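You operate a simulated robot arm through the tools that you are given. There is no shell and no other tool.

You are at the controls of a simulated two-armed robot. One attempt, no reset.

JOB
Print a purple ring over the blue one on the grey block.
Fine: the purple ink pad goes in the empty seat of the slide; ink the press from it; one print; the block stays under the press. Where these are worked on the way, their far stop is far enough and under half their travel is too little: pad press slide.

It is judged by the outcome, as a careful person would: the job done as asked, and still so three seconds after it is handed in. It fails if anything else is knocked over, pushed out of place, dropped, spilled or broken.

ROBOT AND FRAMES
Two 7-joint arms with fingered hands on one trunk that stands fixed in place. Base frame: the origin is at the foot of the trunk, x ahead of it, y to its left, z up. Units: mm, rad, N and s.
The left shoulder is at [60, 177, 825], the right one opposite. With the tool pointing down near the work surface each hand reaches from about 320 to 740 mm from the base axis, measured 20 degrees to its own side. Payload 4 kg a hand.
The tool frame of a hand sits at the grasp point between the pads (the TCP): z along the fingers, y along the line on which they close. The tips reach 37 mm beyond it. The gripper opens to 124 mm; its body begins 43 mm behind the TCP. The gripper is a hand of 3 fingers: y runs from the thumb to the fingers, the wrist lies at [-15, -108, -202] in the tool frame.
Orientation is that of the tool frame in the base frame, as [roll, pitch, yaw] about the fixed x, y, z axes, in that order (R = Rz(yaw) Ry(pitch) Rx(roll)). With the fingers straight down and the wrist toward the robot, the tool's x, y and z point along [0, 1, 0], [1, 0, 0] and [0, 0, -1] of the base frame.

CONTROLS
- The arms move only by the tool nudge_tool. It takes "left_rows", "right_rows" or both (then of equal length, played together; a hand with none holds still); each is a list that holds one entry, the list of rows, each a list of 6 numbers: the shift along the tool's x, y, z in mm, then the turn, a rotation vector about the tool's x, y, z in degrees. In form: [[[tx, ty, tz, wx, wy, wz], ...]]. A call has 1 to 20 rows; each row shifts and turns the commanded pose from where the row before left it, along the tool's axes as they then stand. Each row takes 0.2 s and may step no farther than 50 mm and 0.15 rad from the row before; otherwise, the whole call is refused. A pose out of reach is approached as far as the arm can. The call stops where the force on the tool passes 80 N (or 10 N more than at its start, if that is more) or the arm is blocked; 0.2 s more then pass. In this call time passes only in rows, and 0.2 s behind the last. It gives the time, the measured TCP pose, the force on the tool (base axes), the opening and the grip force at its end, in the units of the frame above (readings bear some noise), with the torque about the TCP (base axes, N m) and any sound that the robot's microphone picked up, and new pictures: "views" is both (left out), scene, wrist or none (wrist: the cameras of the hands that moved).
- Cameras (640 x 400 px; columns grow to the right, rows downward): "scene" is now at [53.7, -34.6, 1497.2]; the picture's right is [-0.39, -0.92, 0.00], its down [-0.45, 0.19, -0.88] and it looks along [0.80, -0.34, -0.48] (base axes); focal length 372 px, centre (320, 200). "left" rides on the left gripper at [-64, -76, -137] in its tool frame; the picture's right is [-0.84, -0.26, 0.48], its down [0.48, -0.76, 0.43] and it looks along [0.26, 0.60, 0.76] (tool axes); focal length 256 px, centre (320, 200). "right" rides on the right gripper at [64, -76, -136] in its tool frame; the picture's right is [-0.84, 0.26, -0.48], its down [-0.48, -0.76, 0.43] and it looks along [-0.26, 0.60, 0.76] (tool axes); focal length 256 px, centre (320, 200). There is no depth. A picture from a camera that has moved, and an enlarged one, comes with that camera's place and axes in the base frame and with its lens.
- slide_trunk(by): slides the trunk up (or, below 0, down) by that many mm; the arms and the scene camera ride with it, the base frame stays. It gives what a move gives, with no picture.
- curl_fingers(index, middle, thumb_bend, thumb_turn, hand): sets how far each is bent, from 0 (flat) to 100 (curled in); at 30 the hand is open as for a grip, at 70 the pads meet at the TCP. One left out holds its place. A second passes; each finger stops where it meets its share of the squeeze, and holds until it gets a number again. It is the only way to open and close the hand. It gives what a move gives, with no picture; readings hold the bend of each and the force on the fingers (four entries, about 0 where the hand has none), thumb and palm. thumb_turn goes from beside the hand (0) to across from the fingers (100), as for a grip.
- pan_tilt(pan, tilt): turns the head with the scene camera to pan (to the left, within 1.501 rad either way) and tilt (down, from -0.506 to 1.204), counted from straight ahead of the robot. It gives what a move gives, and a new picture of the scene camera.
- enlarge(camera, box): a new picture of the part [left, top, right, bottom] of that camera's present view, enlarged. The clock stands still meanwhile.
- close_job(): hands the job in; it is judged then, once.

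Nothing tells you positions but the pictures and the camera data. Unless the task says otherwise, let go and move clear before handing in.

The tools are called after ">>>" as a command line: name --argument value ..., lists and objects as JSON in quotes. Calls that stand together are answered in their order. nudge_tool: Moves the arms, as the interface text tells. Its arguments: {"type":"object","properties":{"left_rows":{"type":"array"},"right_rows":{"type":"array"},"views":{"type":"string","enum":["both","scene","wrist","none"]}},"required":[]} The other tools are called the same way: slide_trunk (by) moves the trunk up or down; curl_fingers (index, middle, thumb_bend, thumb_turn, hand) moves the fingers one by one; pan_tilt (pan, tilt) turns the head that bears the scene camera; enlarge (camera, box) takes an enlarged picture of a part of a camera's view; close_job () hands the job in.

At the start:

```text
time_s: 0.0
left_ee_pos: [620.3, 12.9, 1238.9]
left_tool_rot: [3.141, 0.001, 1.572]
left_ft_force: [-0.2, 0.3, 0.2]
left_wrist_torque: [0.0, 0.01, 0.0]
left_finger_gap: 123.7
left_grip_force: 0.0
left_shape: jaw
left_bend: [30.0, 30.0, 30.0, 98.0]
left_finger forces: [0.0, 0.0, 0.0, 0.0, 0.0, 0.0]
right_ee_pos: [479.1, -346.6, 1170.8]
right_tool_rot: [-3.141, 0.0, 1.571]
right_ft_force: [-0.1, 0.0, 0.4]
right_wrist_torque: [-0.03, -0.02, 0.01]
right_finger_gap: 123.6
right_grip_force: 0.0
right_shape: jaw
right_bend: [30.0, 30.0, 30.0, 98.0]
right_finger forces: [0.0, 0.0, 0.1, 0.1, 0.0, 0.0]
trunk travel left (down, up): [-350.0, 240.0]
head pan, tilt (commanded): [-0.403, 0.504]
```

scene: 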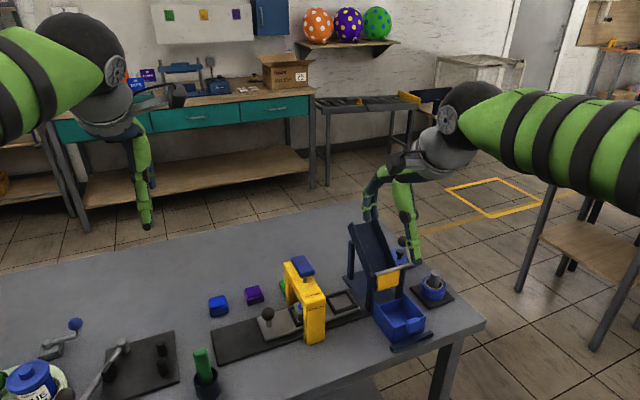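
right: 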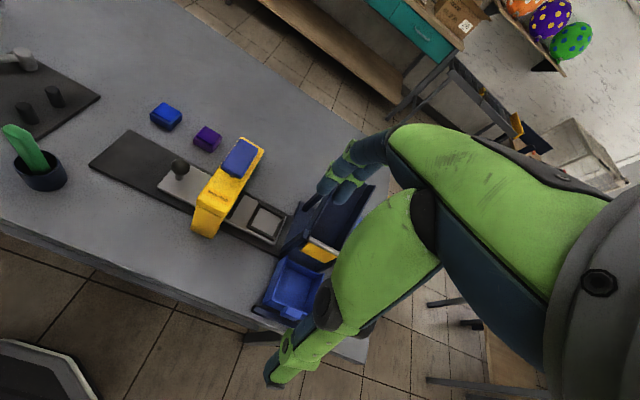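
left: 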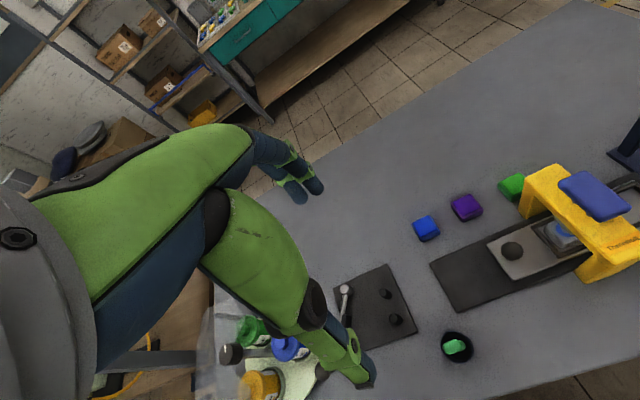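

I see a table with a yellow press on a slide, with blue, purple and green ink pads behind it, and other fixtures around. I'll look closer before moving.

>>> enlarge --camera "scene" --box '[190, 230, 390, 370]'

>>> enlarge --camera "left" --box '[380, 130, 640, 320]'

>>> enlarge --camera "right" --box '[80, 90, 340, 280]'

```text
2.86 times, centred on (290, 300) of scene
camera zoom: at [53.7, -34.6, 1497.2], right [-0.39, -0.92, 0.0], down [-0.45, 0.19, -0.88], along [0.8, -0.34, -0.48], focal length 1063 px, centre (406, -86)
```

zoom: 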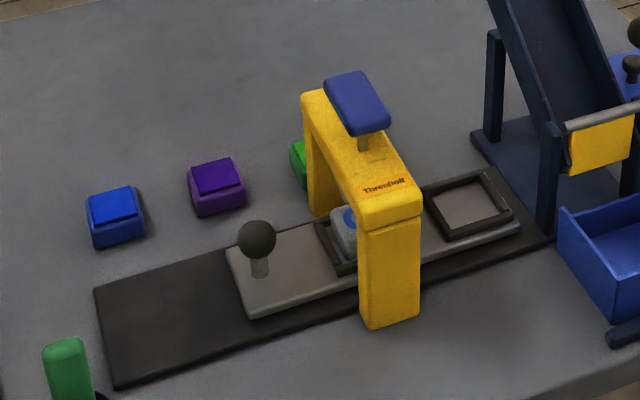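

```text
2.11 times, centred on (510, 225) of left
camera zoom: at [544.4, -49.6, 1377.2], right [-0.26, -0.84, -0.48], down [-0.76, 0.48, -0.43], along [0.6, 0.26, -0.76], focal length 539 px, centre (-80, 147)
```

zoom: 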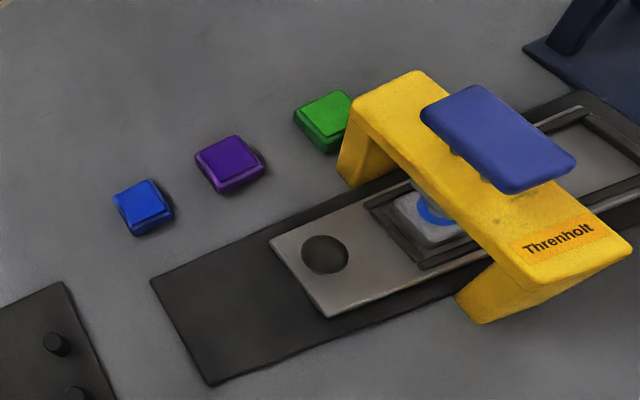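

```text
2.11 times, centred on (210, 185) of right
camera zoom: at [401.8, -282.6, 1307.0], right [0.26, -0.84, 0.48], down [-0.76, -0.48, -0.43], along [0.6, -0.26, -0.76], focal length 539 px, centre (552, 232)
```

zoom: 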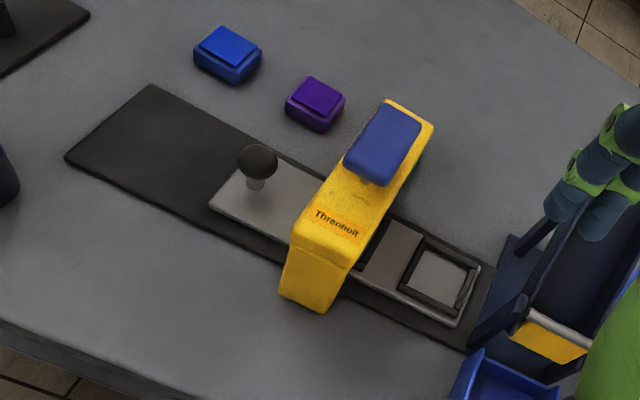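

I take the purple pad to be near (769,-160,842), the knob near (649,-163,881), the paddle near (646,-247,992) and the empty seat near (654,-348). I'll turn the head to the work and zoom in to refine these.

>>> pan_tilt --pan -0.36 --tilt 0.8

>>> enlarge --camera "scene" --box '[240, 120, 420, 232]'

>>> enlarge --camera "right" --box '[140, 90, 300, 250]'

>>> enlarge --camera "left" --box '[410, 160, 640, 300]'

```text
time_s: 0.8
left_ee_pos: [620.8, 13.7, 1239.8]
left_tool_rot: [3.141, 0.0, 1.569]
left_ft_force: [-0.4, 0.0, 0.2]
left_wrist_torque: [-0.03, -0.04, -0.01]
left_finger_gap: 123.6
left_grip_force: 0.1
left_shape: jaw
left_bend: [30.0, 30.0, 30.0, 98.0]
left_finger forces: [0.0, 0.1, 0.0, 0.1, 0.1, 0.1]
right_ee_pos: [477.8, -346.5, 1170.3]
right_tool_rot: [3.141, 0.001, 1.57]
right_ft_force: [1.4, 0.9, -0.1]
right_wrist_torque: [0.0, -0.01, -0.01]
right_finger_gap: 123.8
right_grip_force: 0.1
right_shape: jaw
right_bend: [30.0, 30.0, 30.0, 98.0]
right_finger forces: [0.0, 0.0, 0.0, 0.1, 0.0, 0.1]
trunk travel left (down, up): [-350.0, 240.0]
head pan, tilt (commanded): [-0.36, 0.799]
camera scene: at [45.7, -27.4, 1471.9], right [-0.35, -0.94, 0.0], down [-0.67, 0.25, -0.7], along [0.65, -0.25, -0.72], focal length 372 px, centre (320, 200)
```

scene: 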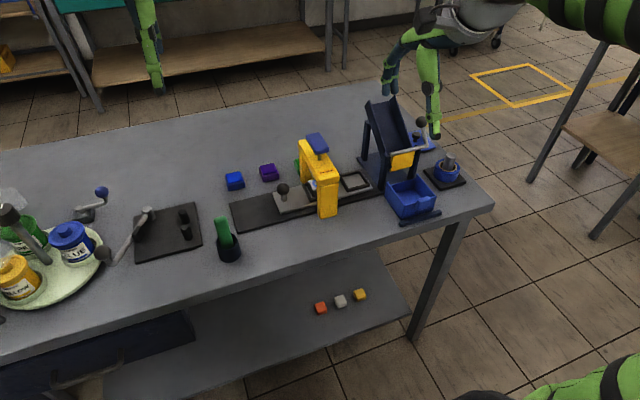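

```text
3.56 times, centred on (330, 176) of scene
camera zoom: at [45.7, -27.4, 1471.9], right [-0.35, -0.94, 0.0], down [-0.67, 0.25, -0.7], along [0.65, -0.25, -0.72], focal length 1323 px, centre (284, 285)
```

zoom: 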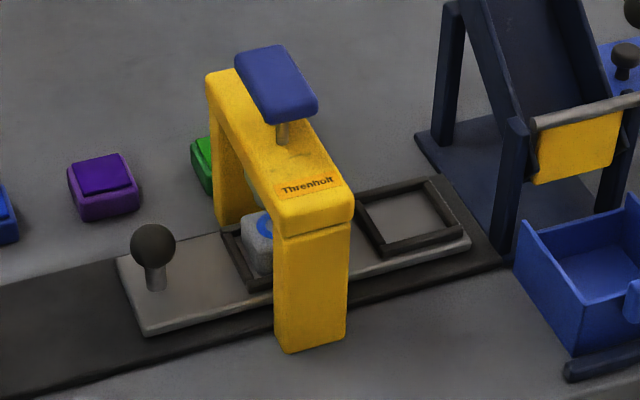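

```text
2.50 times, centred on (220, 170) of right
camera zoom: at [401.8, -282.5, 1307.1], right [0.26, -0.84, 0.48], down [-0.76, -0.48, -0.43], along [0.6, -0.26, -0.76], focal length 640 px, centre (570, 275)
```

zoom: 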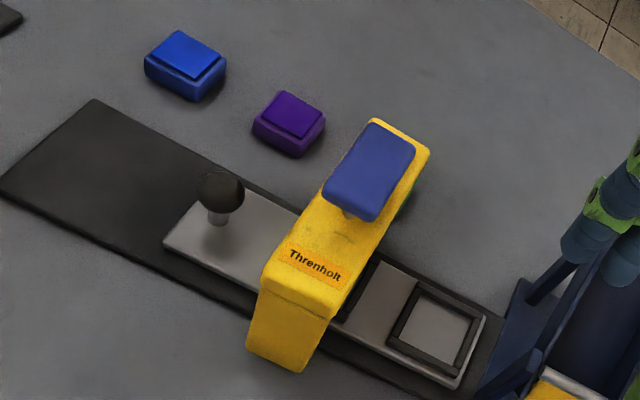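

```text
2.78 times, centred on (525, 230) of left
camera zoom: at [544.4, -49.6, 1377.2], right [-0.26, -0.84, -0.48], down [-0.76, 0.48, -0.43], along [0.6, 0.26, -0.76], focal length 712 px, centre (-250, 116)
```

zoom: 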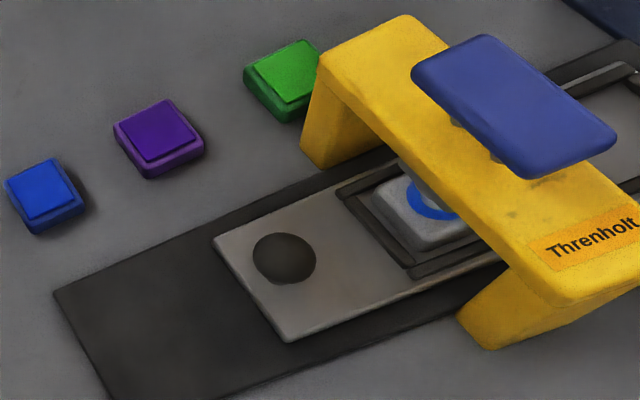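

The purple pad is about 36–44 mm square, at (768,-159), turned about 3.5°. I'll carry the right hand over it at a safe height to test the reach.

>>> nudge_tool --right_rows '[[[18.8, 29, 0, 0, 0, 0], [18.8, 29, 0, 0, 0, 0], [18.8, 29, 0, 0, 0, 0], [18.8, 29, 0, 0, 0, 0], [18.8, 29, 0, 0, 0, 0], [18.8, 29, 0, 0, 0, 0], [18.8, 29, 0, 0, 0, 0], [18.8, 29, 0, 0, 0, 0], [18.8, 29, 0, 0, 0, 0], [18.8, 29, 0, 0, 0, 0]]]' --views "both"

```text
time_s: 3.0
left_ee_pos: [622.4, 14.7, 1239.4]
left_tool_rot: [-3.14, -0.001, 1.572]
left_ft_force: [0.3, 1.6, 0.9]
left_wrist_torque: [0.03, 0.0, -0.02]
left_finger_gap: 123.5
left_grip_force: 0.1
left_shape: jaw
left_bend: [30.0, 30.0, 30.0, 98.0]
left_finger forces: [0.0, 0.0, 0.0, 0.1, 0.0, 0.0]
right_ee_pos: [769.6, -157.6, 1170.6]
right_tool_rot: [3.141, -0.002, 1.569]
right_ft_force: [-0.2, 0.7, -0.1]
right_wrist_torque: [0.02, -0.01, 0.03]
right_finger_gap: 123.4
right_grip_force: 0.1
right_shape: jaw
right_bend: [30.0, 30.0, 30.0, 98.0]
right_finger forces: [0.0, 0.0, 0.0, 0.1, 0.1, 0.1]
trunk travel left (down, up): [-350.0, 240.0]
head pan, tilt (commanded): [-0.36, 0.799]
camera scene: at [46.4, -27.0, 1471.8], right [-0.35, -0.94, 0.0], down [-0.67, 0.25, -0.7], along [0.65, -0.25, -0.72], focal length 372 px, centre (320, 200)
camera right: at [692.4, -94.3, 1307.0], right [0.26, -0.84, 0.48], down [-0.76, -0.48, -0.43], along [0.6, -0.26, -0.76], focal length 256 px, centre (320, 200)
```

scene: 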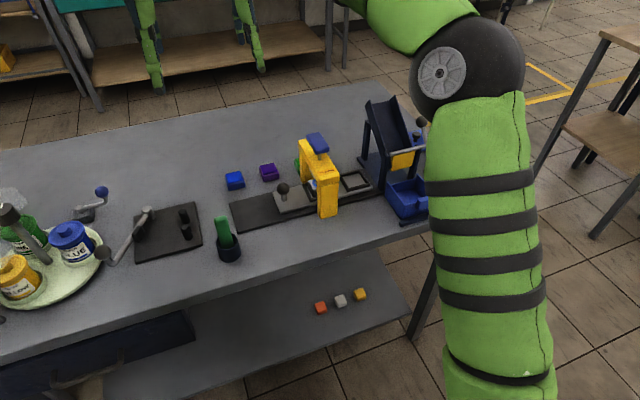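
right: 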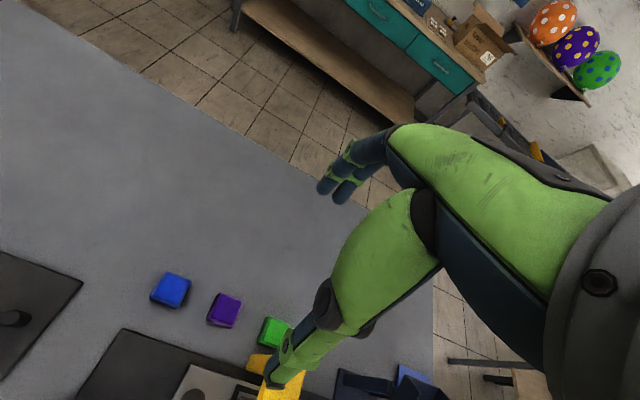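

The hand is over the pad at this height. Next I lower it to about z=1000 and look again.

>>> nudge_tool --right_rows '[[[0, 0, 34, 0, 0, 0], [0, 0, 34, 0, 0, 0], [0, 0, 34, 0, 0, 0], [0, 0, 34, 0, 0, 0], [0, 0, 34, 0, 0, 0]]]' --views "both"

```text
time_s: 4.2
left_ee_pos: [621.1, 13.3, 1239.2]
left_tool_rot: [-3.139, 0.0, 1.57]
left_ft_force: [-0.5, 0.7, -0.3]
left_wrist_torque: [0.01, -0.01, -0.01]
left_finger_gap: 123.5
left_grip_force: 0.1
left_shape: jaw
left_bend: [30.0, 30.0, 30.0, 98.0]
left_finger forces: [0.1, 0.0, 0.0, 0.1, 0.0, 0.0]
right_ee_pos: [767.9, -159.2, 1000.0]
right_tool_rot: [3.142, 0.001, 1.57]
right_ft_force: [-0.2, 0.1, -0.6]
right_wrist_torque: [0.02, -0.04, 0.01]
right_finger_gap: 123.8
right_grip_force: 0.1
right_shape: jaw
right_bend: [30.0, 30.0, 30.0, 98.0]
right_finger forces: [0.1, 0.1, 0.0, 0.1, 0.0, 0.0]
trunk travel left (down, up): [-350.0, 240.0]
head pan, tilt (commanded): [-0.36, 0.799]
camera scene: at [46.0, -27.3, 1471.8], right [-0.35, -0.94, 0.0], down [-0.67, 0.25, -0.7], along [0.65, -0.25, -0.72], focal length 372 px, centre (320, 200)
camera right: at [691.1, -95.1, 1136.6], right [0.26, -0.84, 0.48], down [-0.76, -0.48, -0.44], along [0.6, -0.25, -0.76], focal length 256 px, centre (320, 200)
```

scene: 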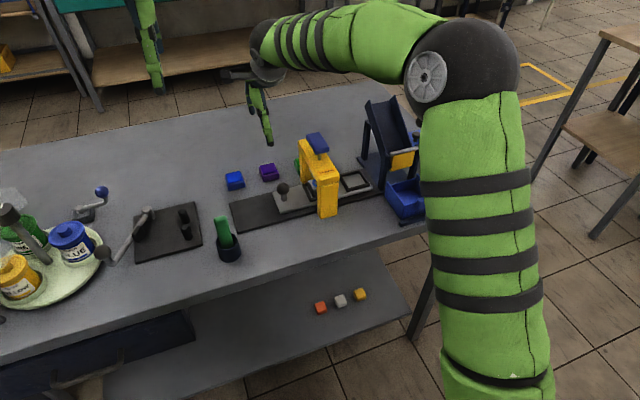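
right: 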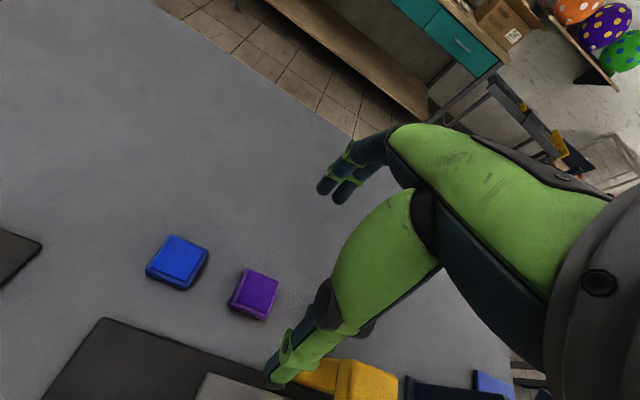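

The arm reaches well. I'll zoom on the pad from the wrist camera and from the scene to refine its pose.

>>> enlarge --camera "right" --box '[210, 250, 310, 330]'

>>> enlarge --camera "right" --box '[240, 120, 460, 400]'

>>> enlarge --camera "scene" --box '[220, 60, 320, 200]'

```text
5.00 times, centred on (260, 290) of right
camera zoom: at [691.1, -95.1, 1136.6], right [0.26, -0.84, 0.48], down [-0.76, -0.48, -0.44], along [0.6, -0.25, -0.76], focal length 1280 px, centre (620, -250)
```

zoom: 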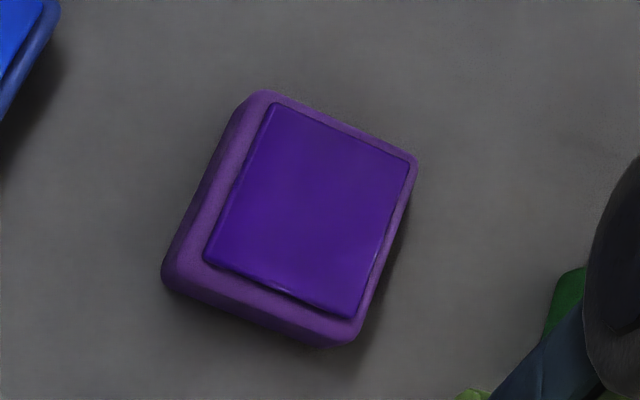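

```text
1.43 times, centred on (350, 260) of right
camera zoom: at [691.1, -95.1, 1136.6], right [0.26, -0.84, 0.48], down [-0.76, -0.48, -0.44], along [0.6, -0.25, -0.76], focal length 366 px, centre (277, 114)
```

zoom: 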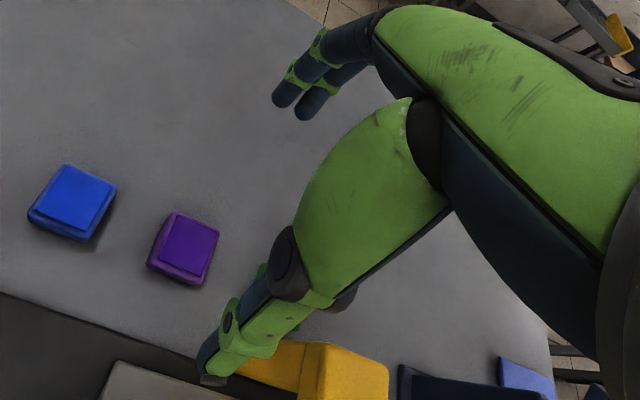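

```text
2.86 times, centred on (270, 130) of scene
camera zoom: at [46.0, -27.3, 1471.8], right [-0.35, -0.94, 0.0], down [-0.67, 0.25, -0.7], along [0.65, -0.25, -0.72], focal length 1063 px, centre (463, 400)
```

zoom: 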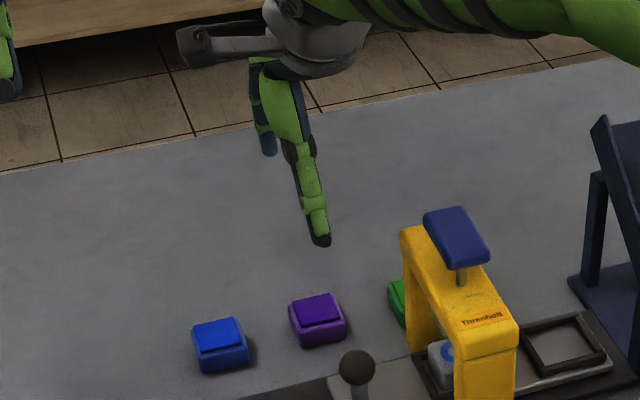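

The pad centre refines to (766.6,-161.2), yaw about 2°, top near z=842 and table near z=815. I'll part-close the hand in the air to see where the fingertips are at about a 45 mm gap.

>>> curl_fingers --hand "right" --index 54 --middle 54 --thumb_bend 54

>>> enlarge --camera "right" --box '[200, 130, 440, 380]'

>>> enlarge --camera "scene" --box '[230, 60, 310, 180]'

>>> enlarge --camera "left" --box '[400, 60, 640, 260]'

```text
time_s: 5.2
left_ee_pos: [620.3, 14.0, 1239.7]
left_tool_rot: [-3.14, 0.0, 1.571]
left_ft_force: [-0.2, -0.4, -0.1]
left_wrist_torque: [0.01, -0.06, 0.01]
left_finger_gap: 123.5
left_grip_force: 0.1
left_shape: jaw
left_bend: [30.0, 30.0, 30.0, 98.0]
left_finger forces: [0.0, 0.0, 0.1, 0.0, 0.1, 0.0]
right_ee_pos: [767.3, -159.2, 1001.2]
right_tool_rot: [-3.141, 0.0, 1.57]
right_ft_force: [-0.1, -0.4, -0.2]
right_wrist_torque: [-0.01, 0.02, 0.03]
right_finger_gap: 49.7
right_grip_force: 0.0
right_shape: fingers
right_bend: [54.0, 54.0, 54.0, 98.0]
right_finger forces: [0.1, 0.0, 0.0, 0.0, 0.0, 0.1]
trunk travel left (down, up): [-350.0, 240.0]
head pan, tilt (commanded): [-0.36, 0.799]
```

```text
1.60 times, centred on (320, 255) of right
camera zoom: at [691.0, -95.1, 1136.9], right [0.26, -0.84, 0.48], down [-0.76, -0.48, -0.43], along [0.6, -0.26, -0.76], focal length 410 px, centre (320, 112)
```

zoom: 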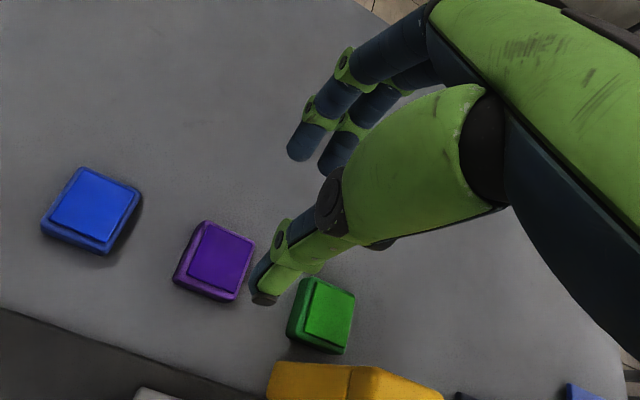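

```text
3.33 times, centred on (270, 120) of scene
camera zoom: at [45.8, -27.3, 1471.8], right [-0.35, -0.94, 0.0], down [-0.67, 0.25, -0.7], along [0.65, -0.25, -0.72], focal length 1241 px, centre (487, 467)
```

zoom: 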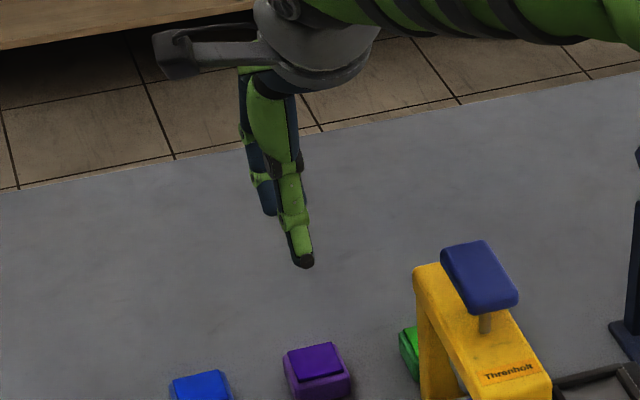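

```text
2.00 times, centred on (520, 160) of left
camera zoom: at [544.5, -49.6, 1377.2], right [-0.26, -0.84, -0.48], down [-0.76, 0.48, -0.43], along [0.6, 0.26, -0.76], focal length 512 px, centre (-80, 280)
```

zoom: 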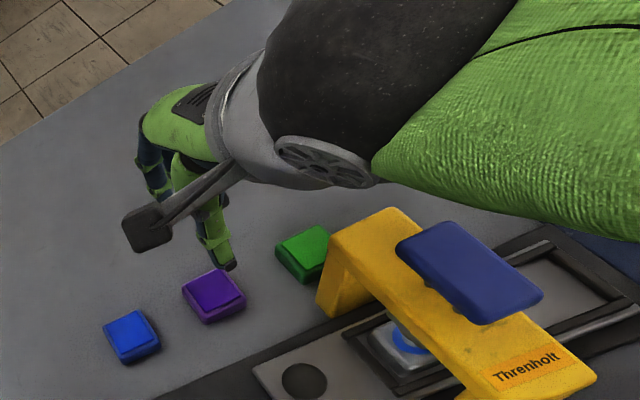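

The fingertips stay about 37 mm below the TCP, with index and middle about 20 mm apart. Next I measure the seat frame and pad heights from close-ups.

>>> enlarge --camera "scene" --box '[330, 160, 390, 205]'

>>> enlarge --camera "scene" --box '[250, 155, 310, 200]'

>>> enlarge --camera "left" --box '[560, 160, 640, 260]'

>>> enlarge --camera "scene" --box '[270, 120, 350, 220]'

```text
8.89 times, centred on (360, 182) of scene
camera zoom: at [45.8, -27.3, 1471.8], right [-0.35, -0.94, 0.0], down [-0.67, 0.25, -0.7], along [0.65, -0.25, -0.72], focal length 3308 px, centre (-36, 356)
```

zoom: 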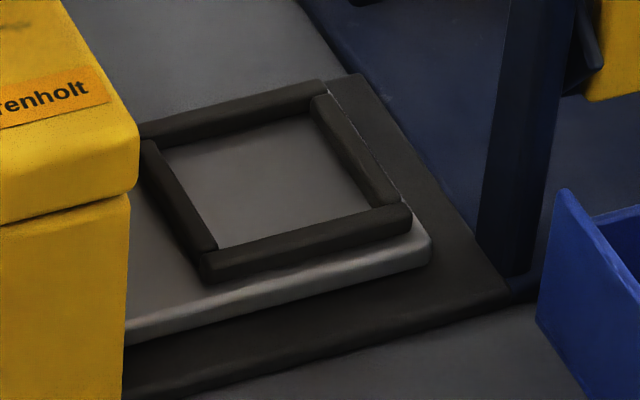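

```text
8.89 times, centred on (280, 178) of scene
camera zoom: at [45.8, -27.3, 1471.8], right [-0.35, -0.94, 0.0], down [-0.67, 0.25, -0.7], along [0.65, -0.25, -0.72], focal length 3308 px, centre (676, 400)
```

zoom: 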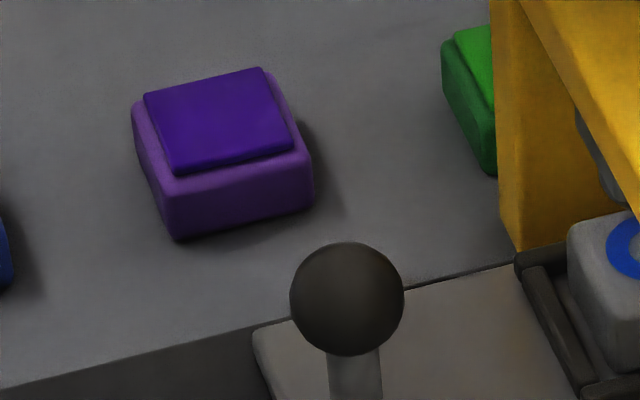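

```text
4.00 times, centred on (600, 210) of left
camera zoom: at [544.5, -49.6, 1377.2], right [-0.26, -0.84, -0.48], down [-0.76, 0.48, -0.43], along [0.6, 0.26, -0.76], focal length 1024 px, centre (-800, 160)
```

zoom: 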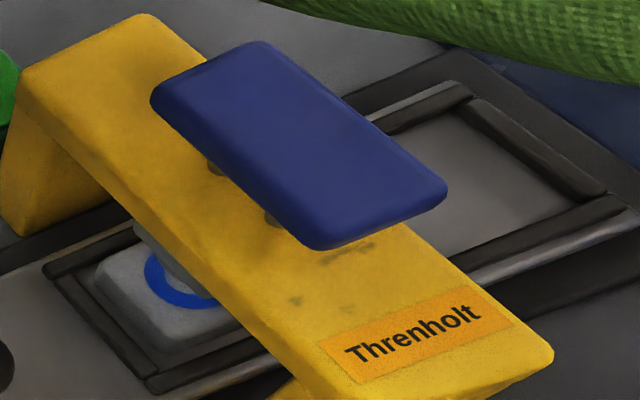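

```text
4.00 times, centred on (310, 170) of scene
camera zoom: at [45.8, -27.3, 1471.8], right [-0.35, -0.94, 0.0], down [-0.67, 0.25, -0.7], along [0.65, -0.25, -0.72], focal length 1489 px, centre (360, 320)
```

zoom: 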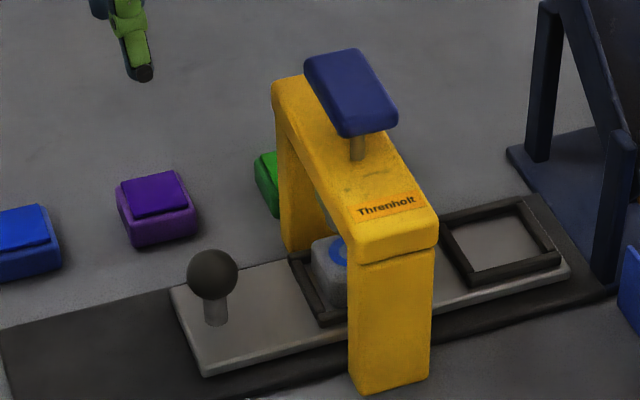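

The seat frame is roughly 8–9 mm high, so I'll grip the pad with the tips about 10 mm above the table. I'll open to about 80 mm, centre over the pad and descend in stages.

>>> curl_fingers --hand "right" --index 45 --middle 45 --thumb_bend 45

>>> nudge_tool --right_rows '[[[-2.4, -1.5, 20, 0, 0, 0], [0, 0, 30, 0, 0, 0], [0, 0, 30, 0, 0, 0], [0, 0, 25, 0, 0, 0]]]' --views "both"

>>> enlarge --camera "scene" --box '[230, 120, 320, 200]'

>>> enlarge --camera "right" --box '[220, 180, 380, 390]'

>>> enlarge --camera "left" --box '[420, 120, 540, 240]'

```text
time_s: 6.2
left_ee_pos: [622.6, 13.8, 1239.6]
left_tool_rot: [-3.141, -0.001, 1.572]
left_ft_force: [0.8, -1.6, 0.8]
left_wrist_torque: [0.02, 0.01, -0.04]
left_finger_gap: 123.6
left_grip_force: 0.1
left_shape: jaw
left_bend: [30.0, 30.0, 30.0, 98.0]
left_finger forces: [0.0, 0.0, 0.0, 0.0, 0.1, 0.0]
right_ee_pos: [767.0, -158.3, 1001.0]
right_tool_rot: [-3.141, -0.001, 1.572]
right_ft_force: [-0.9, -0.1, 0.4]
right_wrist_torque: [-0.02, 0.01, 0.03]
right_finger_gap: 77.3
right_grip_force: 0.2
right_shape: fingers
right_bend: [45.0, 45.0, 45.0, 98.0]
right_finger forces: [0.0, 0.0, 0.0, 0.0, 0.0, 0.0]
trunk travel left (down, up): [-350.0, 240.0]
head pan, tilt (commanded): [-0.36, 0.799]
```

```text
time_s: 7.2
left_ee_pos: [622.0, 13.5, 1239.8]
left_tool_rot: [-3.141, -0.001, 1.571]
left_ft_force: [-0.6, 0.5, 0.7]
left_wrist_torque: [-0.02, 0.04, -0.01]
left_finger_gap: 123.5
left_grip_force: 0.1
left_shape: jaw
left_bend: [30.0, 30.0, 30.0, 98.0]
left_finger forces: [0.0, 0.0, 0.0, 0.1, 0.0, 0.1]
right_ee_pos: [766.1, -161.7, 895.8]
right_tool_rot: [3.141, -0.002, 1.571]
right_ft_force: [1.1, 0.4, 0.5]
right_wrist_torque: [-0.03, -0.01, -0.01]
right_finger_gap: 77.7
right_grip_force: 0.1
right_shape: fingers
right_bend: [45.0, 45.0, 45.0, 98.0]
right_finger forces: [0.0, 0.0, 0.1, 0.1, 0.0, 0.0]
trunk travel left (down, up): [-350.0, 240.0]
head pan, tilt (commanded): [-0.36, 0.799]
camera scene: at [45.9, -27.2, 1471.8], right [-0.35, -0.94, 0.0], down [-0.67, 0.25, -0.7], along [0.65, -0.25, -0.72], focal length 372 px, centre (320, 200)
camera right: at [689.8, -97.0, 1032.4], right [0.26, -0.84, 0.48], down [-0.76, -0.48, -0.43], along [0.6, -0.25, -0.76], focal length 256 px, centre (320, 200)
```

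scene: 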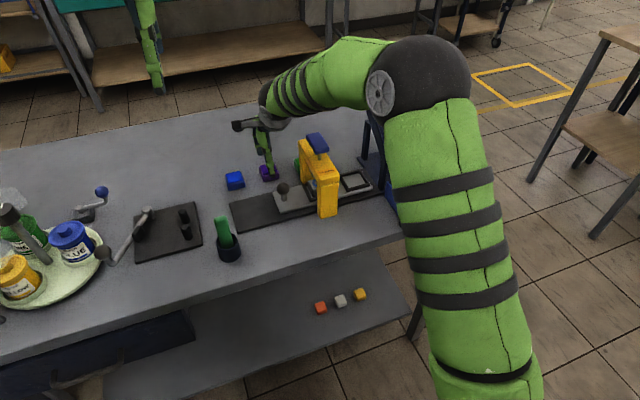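
right: 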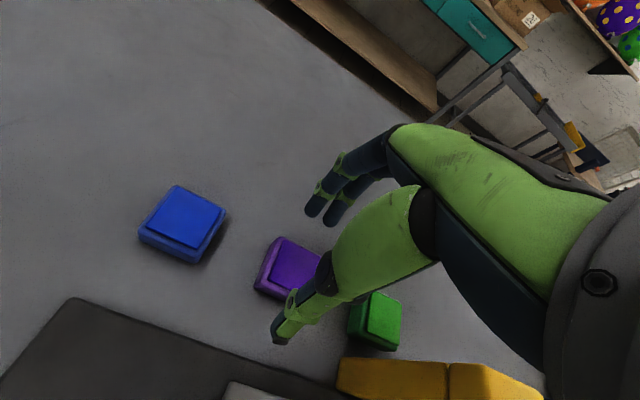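

```text
5.00 times, centred on (275, 160) of scene
camera zoom: at [45.9, -27.2, 1471.8], right [-0.35, -0.94, 0.0], down [-0.67, 0.25, -0.7], along [0.65, -0.25, -0.72], focal length 1861 px, centre (545, 400)
```

zoom: 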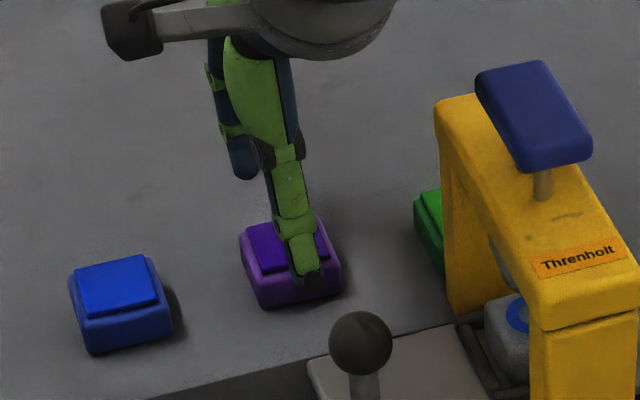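

```text
1.90 times, centred on (300, 285) of right
camera zoom: at [689.8, -97.0, 1032.4], right [0.26, -0.84, 0.48], down [-0.76, -0.48, -0.43], along [0.6, -0.25, -0.76], focal length 488 px, centre (358, 38)
```

zoom: 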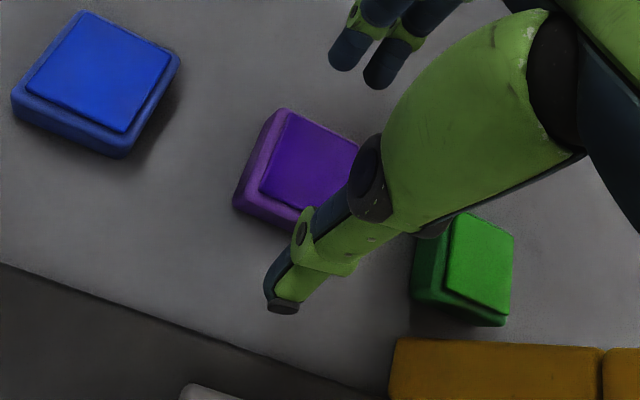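

```text
3.33 times, centred on (480, 180) of left
camera zoom: at [544.7, -49.5, 1377.1], right [-0.26, -0.84, -0.48], down [-0.76, 0.48, -0.43], along [0.6, 0.26, -0.76], focal length 853 px, centre (-213, 267)
```

zoom: 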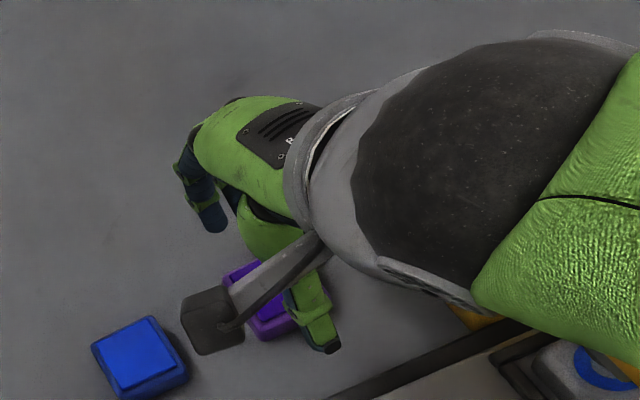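

The thumb and fingers straddle the pad squarely. I'll lower in small steps and watch the force.

>>> nudge_tool --right_rows '[[[0, 0, 8, 0, 0, 0], [0, 0, 8, 0, 0, 0], [0, 0, 6, 0, 0, 0]]]' --views "wrist"

>>> enlarge --camera "scene" --box '[240, 135, 310, 195]'

>>> enlarge --camera "right" --box '[220, 180, 380, 390]'

```text
time_s: 8.0
left_ee_pos: [620.9, 13.7, 1239.6]
left_tool_rot: [3.14, 0.0, 1.57]
left_ft_force: [0.7, 0.5, 0.5]
left_wrist_torque: [0.01, 0.02, -0.05]
left_finger_gap: 123.8
left_grip_force: 0.1
left_shape: jaw
left_bend: [30.0, 30.0, 30.0, 98.0]
left_finger forces: [0.0, 0.0, 0.0, 0.1, 0.0, 0.0]
right_ee_pos: [766.4, -160.9, 873.1]
right_tool_rot: [-3.142, 0.002, 1.571]
right_ft_force: [0.2, -0.1, 0.5]
right_wrist_torque: [-0.04, 0.01, -0.01]
right_finger_gap: 77.7
right_grip_force: 0.0
right_shape: fingers
right_bend: [45.0, 45.0, 45.0, 98.0]
right_finger forces: [0.0, 0.0, 0.1, 0.0, 0.0, 0.0]
trunk travel left (down, up): [-350.0, 240.0]
head pan, tilt (commanded): [-0.36, 0.799]
camera right: at [690.0, -96.6, 1010.6], right [0.26, -0.84, 0.48], down [-0.76, -0.48, -0.43], along [0.6, -0.26, -0.76], focal length 256 px, centre (320, 200)
```

right: 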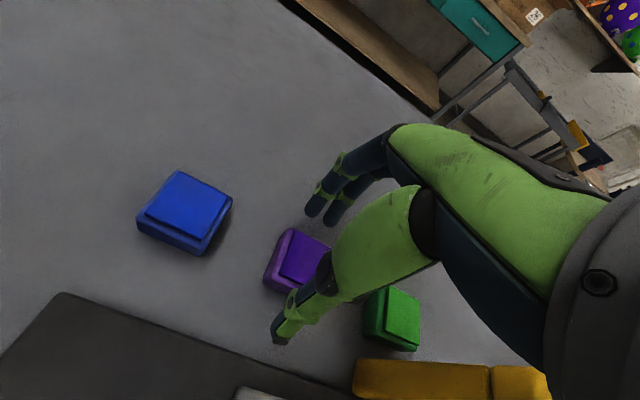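

```text
6.67 times, centred on (275, 165) of scene
camera zoom: at [45.7, -27.3, 1471.8], right [-0.35, -0.94, 0.0], down [-0.67, 0.25, -0.7], along [0.65, -0.25, -0.72], focal length 2481 px, centre (620, 433)
```

zoom: 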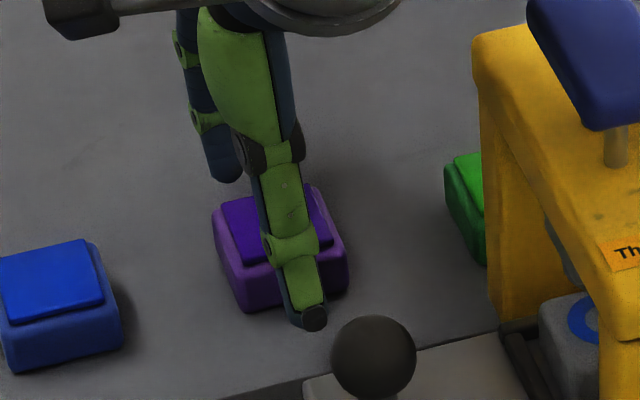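

```text
1.90 times, centred on (300, 285) of right
camera zoom: at [690.0, -96.6, 1010.6], right [0.26, -0.84, 0.48], down [-0.76, -0.48, -0.43], along [0.6, -0.26, -0.76], focal length 488 px, centre (358, 38)
```

zoom: 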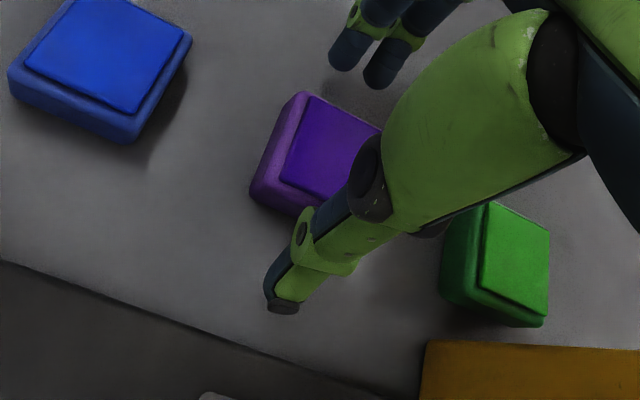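

No contact yet with the tips near z=836. I'll step down carefully to find the table.

>>> nudge_tool --right_rows '[[[0, 0, 3, 0, 0, 0], [0, 0, 3, 0, 0, 0], [0, 0, 0, 0, 0, 0]]]' --views "none"

>>> enlarge --camera "right" --box '[220, 180, 380, 390]'

>>> enlarge --camera "scene" --box '[240, 135, 310, 195]'

```text
time_s: 8.8
left_ee_pos: [620.3, 13.1, 1239.7]
left_tool_rot: [-3.141, 0.001, 1.572]
left_ft_force: [-0.3, -0.1, 0.1]
left_wrist_torque: [-0.02, 0.01, 0.02]
left_finger_gap: 123.7
left_grip_force: 0.0
left_shape: jaw
left_bend: [30.0, 30.0, 30.0, 98.0]
left_finger forces: [0.0, 0.0, 0.1, 0.1, 0.1, 0.1]
right_ee_pos: [767.2, -160.2, 867.8]
right_tool_rot: [-3.141, 0.0, 1.57]
right_ft_force: [-0.4, 0.2, 0.3]
right_wrist_torque: [0.01, 0.01, 0.02]
right_finger_gap: 77.4
right_grip_force: 0.0
right_shape: fingers
right_bend: [45.0, 45.0, 45.0, 98.0]
right_finger forces: [0.0, 0.0, 0.1, 0.0, 0.0, 0.0]
trunk travel left (down, up): [-350.0, 240.0]
head pan, tilt (commanded): [-0.36, 0.799]
```

```text
1.90 times, centred on (300, 285) of right
camera zoom: at [690.4, -96.4, 1003.9], right [0.26, -0.84, 0.48], down [-0.76, -0.48, -0.43], along [0.6, -0.26, -0.76], focal length 488 px, centre (358, 38)
```

zoom: 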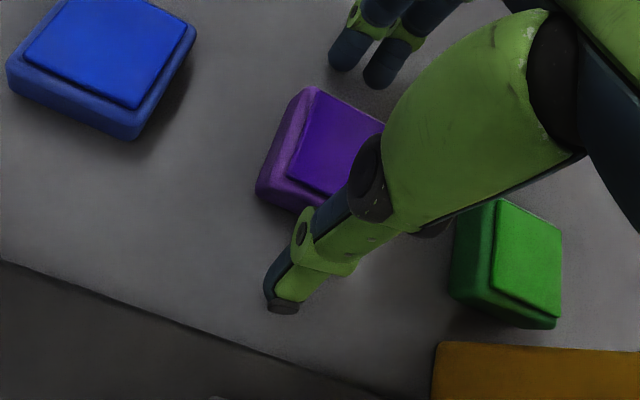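

```text
6.67 times, centred on (275, 165) of scene
camera zoom: at [45.7, -27.3, 1471.8], right [-0.35, -0.94, 0.0], down [-0.67, 0.25, -0.7], along [0.65, -0.25, -0.72], focal length 2481 px, centre (620, 433)
```

zoom: 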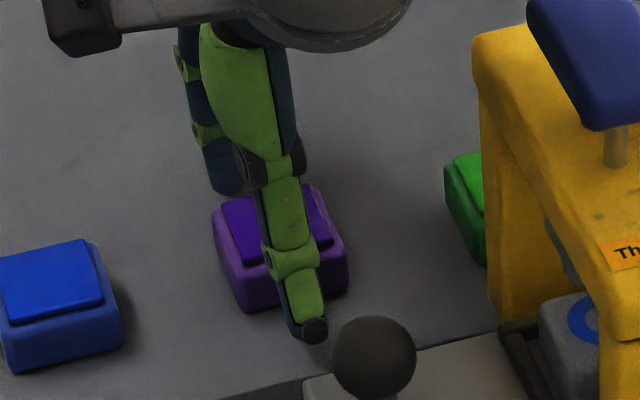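

Still free at TCP 867. I continue by 2–3 mm.

>>> nudge_tool --right_rows '[[[0, 0, 3, 0, 0, 0], [0, 0, 0, 0, 0, 0]]]' --views "none"

>>> nudge_tool --right_rows '[[[0, 0, 2, 0, 0, 0], [0, 0, 0, 0, 0, 0]]]' --views "none"

>>> enlarge --camera "scene" --box '[240, 135, 310, 195]'

```text
time_s: 9.4
left_ee_pos: [619.9, 14.2, 1240.0]
left_tool_rot: [-3.141, 0.001, 1.571]
left_ft_force: [-0.3, 0.0, -0.2]
left_wrist_torque: [0.0, 0.01, -0.01]
left_finger_gap: 123.9
left_grip_force: 0.1
left_shape: jaw
left_bend: [30.0, 30.0, 30.0, 98.0]
left_finger forces: [0.0, 0.0, 0.0, 0.1, 0.1, 0.0]
right_ee_pos: [768.9, -160.2, 864.4]
right_tool_rot: [-3.141, 0.0, 1.57]
right_ft_force: [0.3, 0.2, 0.5]
right_wrist_torque: [0.0, -0.01, 0.01]
right_finger_gap: 77.5
right_grip_force: 0.1
right_shape: fingers
right_bend: [45.0, 45.0, 45.0, 98.0]
right_finger forces: [0.0, 0.1, 0.1, 0.1, 0.1, 0.0]
trunk travel left (down, up): [-350.0, 240.0]
head pan, tilt (commanded): [-0.36, 0.799]
```

```text
time_s: 10.0
left_ee_pos: [621.5, 13.8, 1239.9]
left_tool_rot: [3.141, -0.001, 1.571]
left_ft_force: [0.9, -0.5, 0.3]
left_wrist_torque: [0.03, 0.02, -0.02]
left_finger_gap: 123.4
left_grip_force: 0.1
left_shape: jaw
left_bend: [30.0, 30.0, 30.0, 98.0]
left_finger forces: [0.0, 0.1, 0.0, 0.0, 0.0, 0.0]
right_ee_pos: [767.2, -159.8, 862.8]
right_tool_rot: [-3.141, -0.001, 1.571]
right_ft_force: [-0.4, 0.1, -0.2]
right_wrist_torque: [0.03, 0.0, -0.04]
right_finger_gap: 77.5
right_grip_force: 0.1
right_shape: fingers
right_bend: [45.0, 45.0, 45.0, 98.0]
right_finger forces: [0.0, 0.0, 0.0, 0.0, 0.0, 0.0]
trunk travel left (down, up): [-350.0, 240.0]
head pan, tilt (commanded): [-0.36, 0.799]
```

```text
6.67 times, centred on (275, 165) of scene
camera zoom: at [45.7, -27.3, 1471.8], right [-0.35, -0.94, 0.0], down [-0.67, 0.25, -0.7], along [0.65, -0.25, -0.72], focal length 2481 px, centre (620, 433)
```

zoom: 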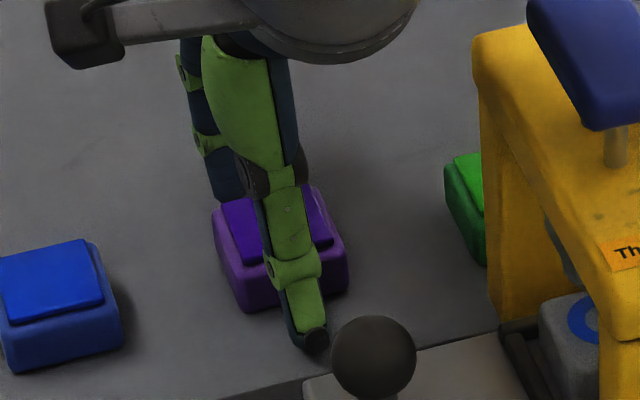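

Still no contact at TCP 863. A few more small steps.

>>> nudge_tool --right_rows '[[[0, 0, 2, 0, 0, 0], [0, 0, 0, 0, 0, 0]]]' --views "none"

>>> nudge_tool --right_rows '[[[0, 0, 2, 0, 0, 0], [0, 0, 0, 0, 0, 0]]]' --views "none"

>>> enlarge --camera "scene" --box '[240, 135, 310, 195]'

>>> enlarge --camera "right" --box '[240, 180, 340, 370]'

```text
time_s: 10.6
left_ee_pos: [620.7, 13.6, 1240.6]
left_tool_rot: [-3.14, -0.001, 1.57]
left_ft_force: [0.4, 1.0, 0.6]
left_wrist_torque: [0.02, 0.0, 0.0]
left_finger_gap: 123.3
left_grip_force: 0.0
left_shape: jaw
left_bend: [30.0, 30.0, 30.0, 98.0]
left_finger forces: [0.0, 0.0, 0.0, 0.0, 0.0, 0.0]
right_ee_pos: [767.3, -160.0, 861.3]
right_tool_rot: [3.139, 0.001, 1.57]
right_ft_force: [0.5, 0.1, 4.9]
right_wrist_torque: [-0.03, -0.19, 0.0]
right_finger_gap: 77.5
right_grip_force: 2.8
right_shape: fingers
right_bend: [45.0, 45.0, 45.0, 98.0]
right_finger forces: [1.5, 3.3, 0.1, 0.0, 0.0, 0.0]
trunk travel left (down, up): [-350.0, 240.0]
head pan, tilt (commanded): [-0.36, 0.799]
```

```text
time_s: 11.2
left_ee_pos: [618.5, 13.3, 1241.0]
left_tool_rot: [3.139, 0.0, 1.57]
left_ft_force: [0.4, 0.1, -0.6]
left_wrist_torque: [0.02, 0.01, 0.01]
left_finger_gap: 123.7
left_grip_force: 0.1
left_shape: jaw
left_bend: [30.0, 30.0, 30.0, 98.0]
left_finger forces: [0.0, 0.0, 0.0, 0.0, 0.0, 0.0]
right_ee_pos: [767.0, -159.1, 861.2]
right_tool_rot: [3.136, -0.001, 1.572]
right_ft_force: [-0.8, 0.0, 16.9]
right_wrist_torque: [0.01, -0.81, -0.02]
right_finger_gap: 77.5
right_grip_force: 8.2
right_shape: fingers
right_bend: [45.0, 44.0, 45.0, 98.0]
right_finger forces: [10.5, 6.7, 0.0, 0.0, 0.2, 0.0]
trunk travel left (down, up): [-350.0, 240.0]
head pan, tilt (commanded): [-0.36, 0.799]
```

```text
6.67 times, centred on (275, 165) of scene
camera zoom: at [44.2, -27.1, 1472.1], right [-0.35, -0.94, 0.0], down [-0.67, 0.25, -0.7], along [0.65, -0.25, -0.72], focal length 2481 px, centre (620, 433)
```

zoom: 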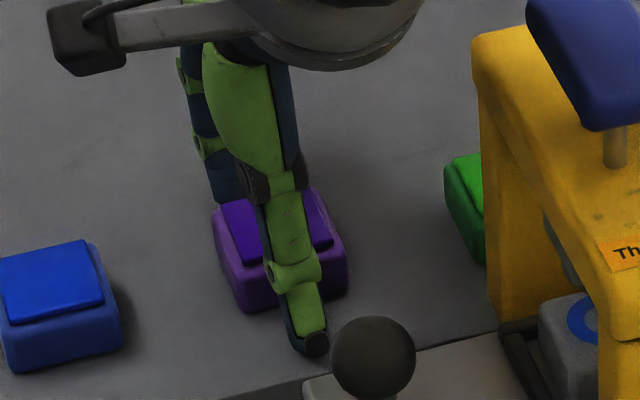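

```text
2.11 times, centred on (290, 275) of right
camera zoom: at [689.6, -96.7, 997.3], right [0.25, -0.84, 0.48], down [-0.76, -0.48, -0.44], along [0.6, -0.25, -0.76], focal length 539 px, centre (383, 42)
```

zoom: 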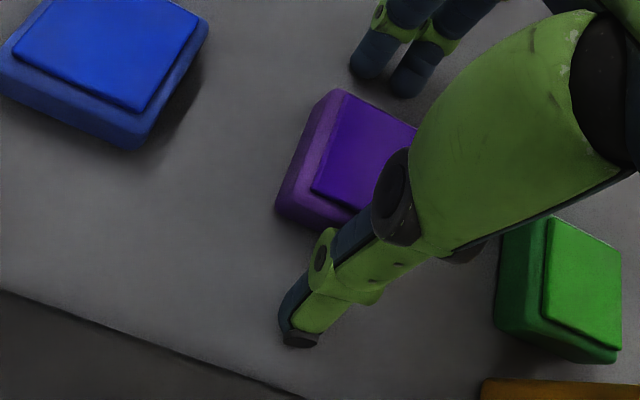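

The fingers touched the table at a commanded TCP of about 862, so that is the reference. I'll lift about 12 mm so the tips sit about 9 mm up the pad, then close gently.

>>> nudge_tool --right_rows '[[[0, 0, -6, 0, 0, 0], [0, -0.5, -6, 0, 0, 0], [0, 0, 0, 0, 0, 0]]]' --views "none"

>>> curl_fingers --hand "right" --index 52 --middle 52 --thumb_bend 52

>>> enlarge --camera "scene" --box '[240, 135, 310, 195]'

>>> enlarge --camera "right" --box '[240, 180, 340, 370]'

```text
time_s: 12.0
left_ee_pos: [619.8, 13.2, 1240.1]
left_tool_rot: [3.141, 0.0, 1.571]
left_ft_force: [0.4, 0.6, 0.0]
left_wrist_torque: [0.0, 0.03, -0.01]
left_finger_gap: 123.6
left_grip_force: 0.0
left_shape: jaw
left_bend: [30.0, 30.0, 30.0, 98.0]
left_finger forces: [0.0, 0.0, 0.0, 0.0, 0.1, 0.1]
right_ee_pos: [765.1, -161.3, 869.3]
right_tool_rot: [-3.141, 0.001, 1.57]
right_ft_force: [-0.2, -0.1, -0.3]
right_wrist_torque: [0.01, -0.01, 0.03]
right_finger_gap: 77.8
right_grip_force: 0.0
right_shape: fingers
right_bend: [45.0, 45.0, 45.0, 98.0]
right_finger forces: [0.0, 0.1, 0.0, 0.1, 0.1, 0.1]
trunk travel left (down, up): [-350.0, 240.0]
head pan, tilt (commanded): [-0.36, 0.799]
```

```text
time_s: 13.0
left_ee_pos: [621.2, 14.2, 1239.2]
left_tool_rot: [-3.141, 0.0, 1.57]
left_ft_force: [0.7, -0.2, -0.5]
left_wrist_torque: [0.02, -0.02, -0.03]
left_finger_gap: 123.5
left_grip_force: 0.0
left_shape: jaw
left_bend: [30.0, 30.0, 30.0, 98.0]
left_finger forces: [0.0, 0.0, 0.0, 0.0, 0.0, 0.1]
right_ee_pos: [765.8, -160.2, 871.4]
right_tool_rot: [-3.14, 0.001, 1.572]
right_ft_force: [-0.6, -0.4, 0.3]
right_wrist_torque: [0.03, -0.01, -0.03]
right_finger_gap: 56.2
right_grip_force: 0.2
right_shape: fingers
right_bend: [52.0, 52.0, 52.0, 98.0]
right_finger forces: [0.1, 0.0, 0.0, 0.1, 0.0, 0.0]
trunk travel left (down, up): [-350.0, 240.0]
head pan, tilt (commanded): [-0.36, 0.799]
```

```text
6.67 times, centred on (275, 165) of scene
camera zoom: at [45.7, -27.3, 1471.8], right [-0.35, -0.94, 0.0], down [-0.67, 0.25, -0.7], along [0.65, -0.25, -0.72], focal length 2481 px, centre (620, 433)
```

zoom: 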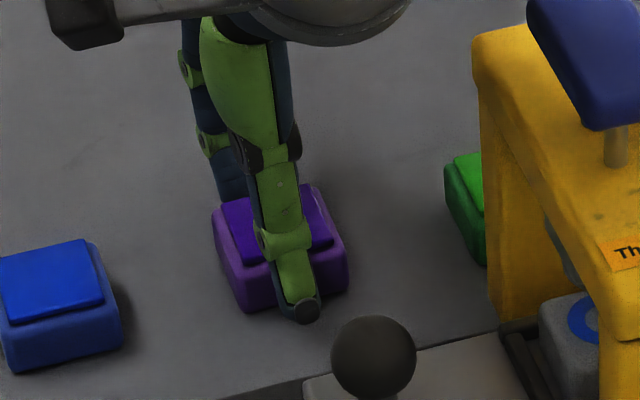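

```text
2.11 times, centred on (290, 275) of right
camera zoom: at [689.5, -97.4, 1006.8], right [0.26, -0.84, 0.48], down [-0.76, -0.48, -0.43], along [0.6, -0.26, -0.76], focal length 539 px, centre (383, 42)
```

zoom: 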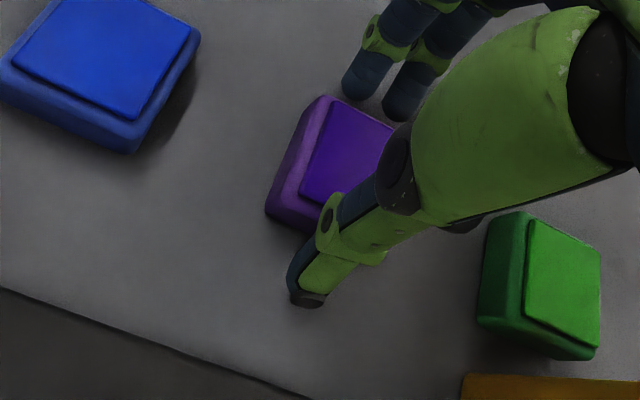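

The fingers are still clear of the pad at a 56 mm gap. Now I close onto it.

>>> curl_fingers --hand "right" --index 62 --middle 62 --thumb_bend 62

>>> enlarge --camera "scene" --box '[240, 135, 310, 195]'

>>> enlarge --camera "right" --box '[240, 180, 340, 370]'

```text
time_s: 14.0
left_ee_pos: [620.9, 13.8, 1240.6]
left_tool_rot: [-3.14, 0.0, 1.572]
left_ft_force: [-0.2, -1.2, -0.9]
left_wrist_torque: [-0.01, 0.01, -0.02]
left_finger_gap: 123.3
left_grip_force: 0.0
left_shape: jaw
left_bend: [30.0, 30.0, 30.0, 98.0]
left_finger forces: [0.1, 0.0, 0.0, 0.1, 0.1, 0.0]
right_ee_pos: [765.6, -161.1, 871.1]
right_tool_rot: [-3.141, -0.001, 1.571]
right_ft_force: [0.4, -0.3, 0.8]
right_wrist_torque: [-0.02, -0.04, 0.03]
right_finger_gap: 42.5
right_grip_force: 8.6
right_shape: fingers
right_bend: [58.0, 59.0, 59.0, 97.0]
right_finger forces: [4.6, 4.2, 0.0, 0.0, 8.2, 0.1]
trunk travel left (down, up): [-350.0, 240.0]
head pan, tilt (commanded): [-0.36, 0.799]
```

```text
6.67 times, centred on (275, 165) of scene
camera zoom: at [45.7, -27.3, 1471.8], right [-0.35, -0.94, 0.0], down [-0.67, 0.25, -0.7], along [0.65, -0.25, -0.72], focal length 2481 px, centre (620, 433)
```

zoom: 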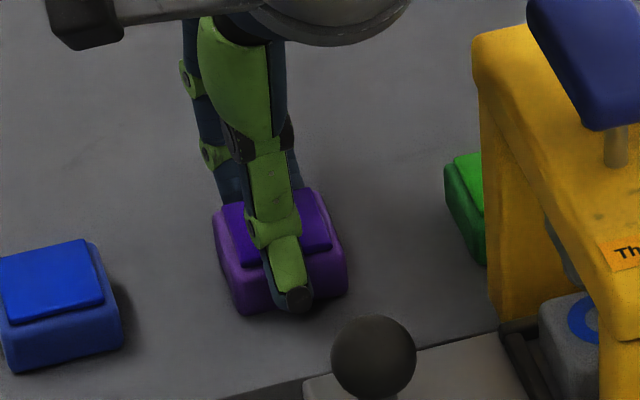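

```text
2.11 times, centred on (290, 275) of right
camera zoom: at [689.5, -97.4, 1006.9], right [0.26, -0.84, 0.48], down [-0.76, -0.48, -0.43], along [0.6, -0.26, -0.76], focal length 539 px, centre (383, 42)
```

zoom: 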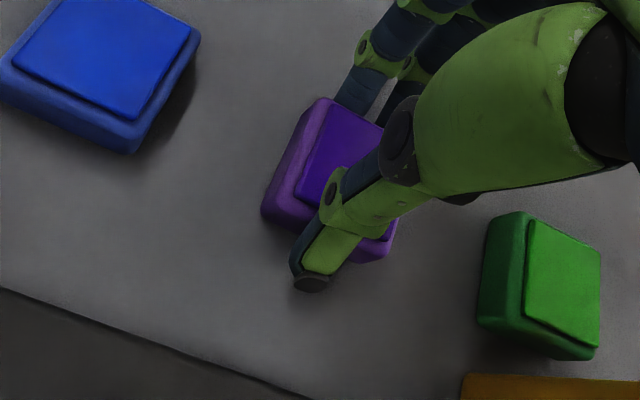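

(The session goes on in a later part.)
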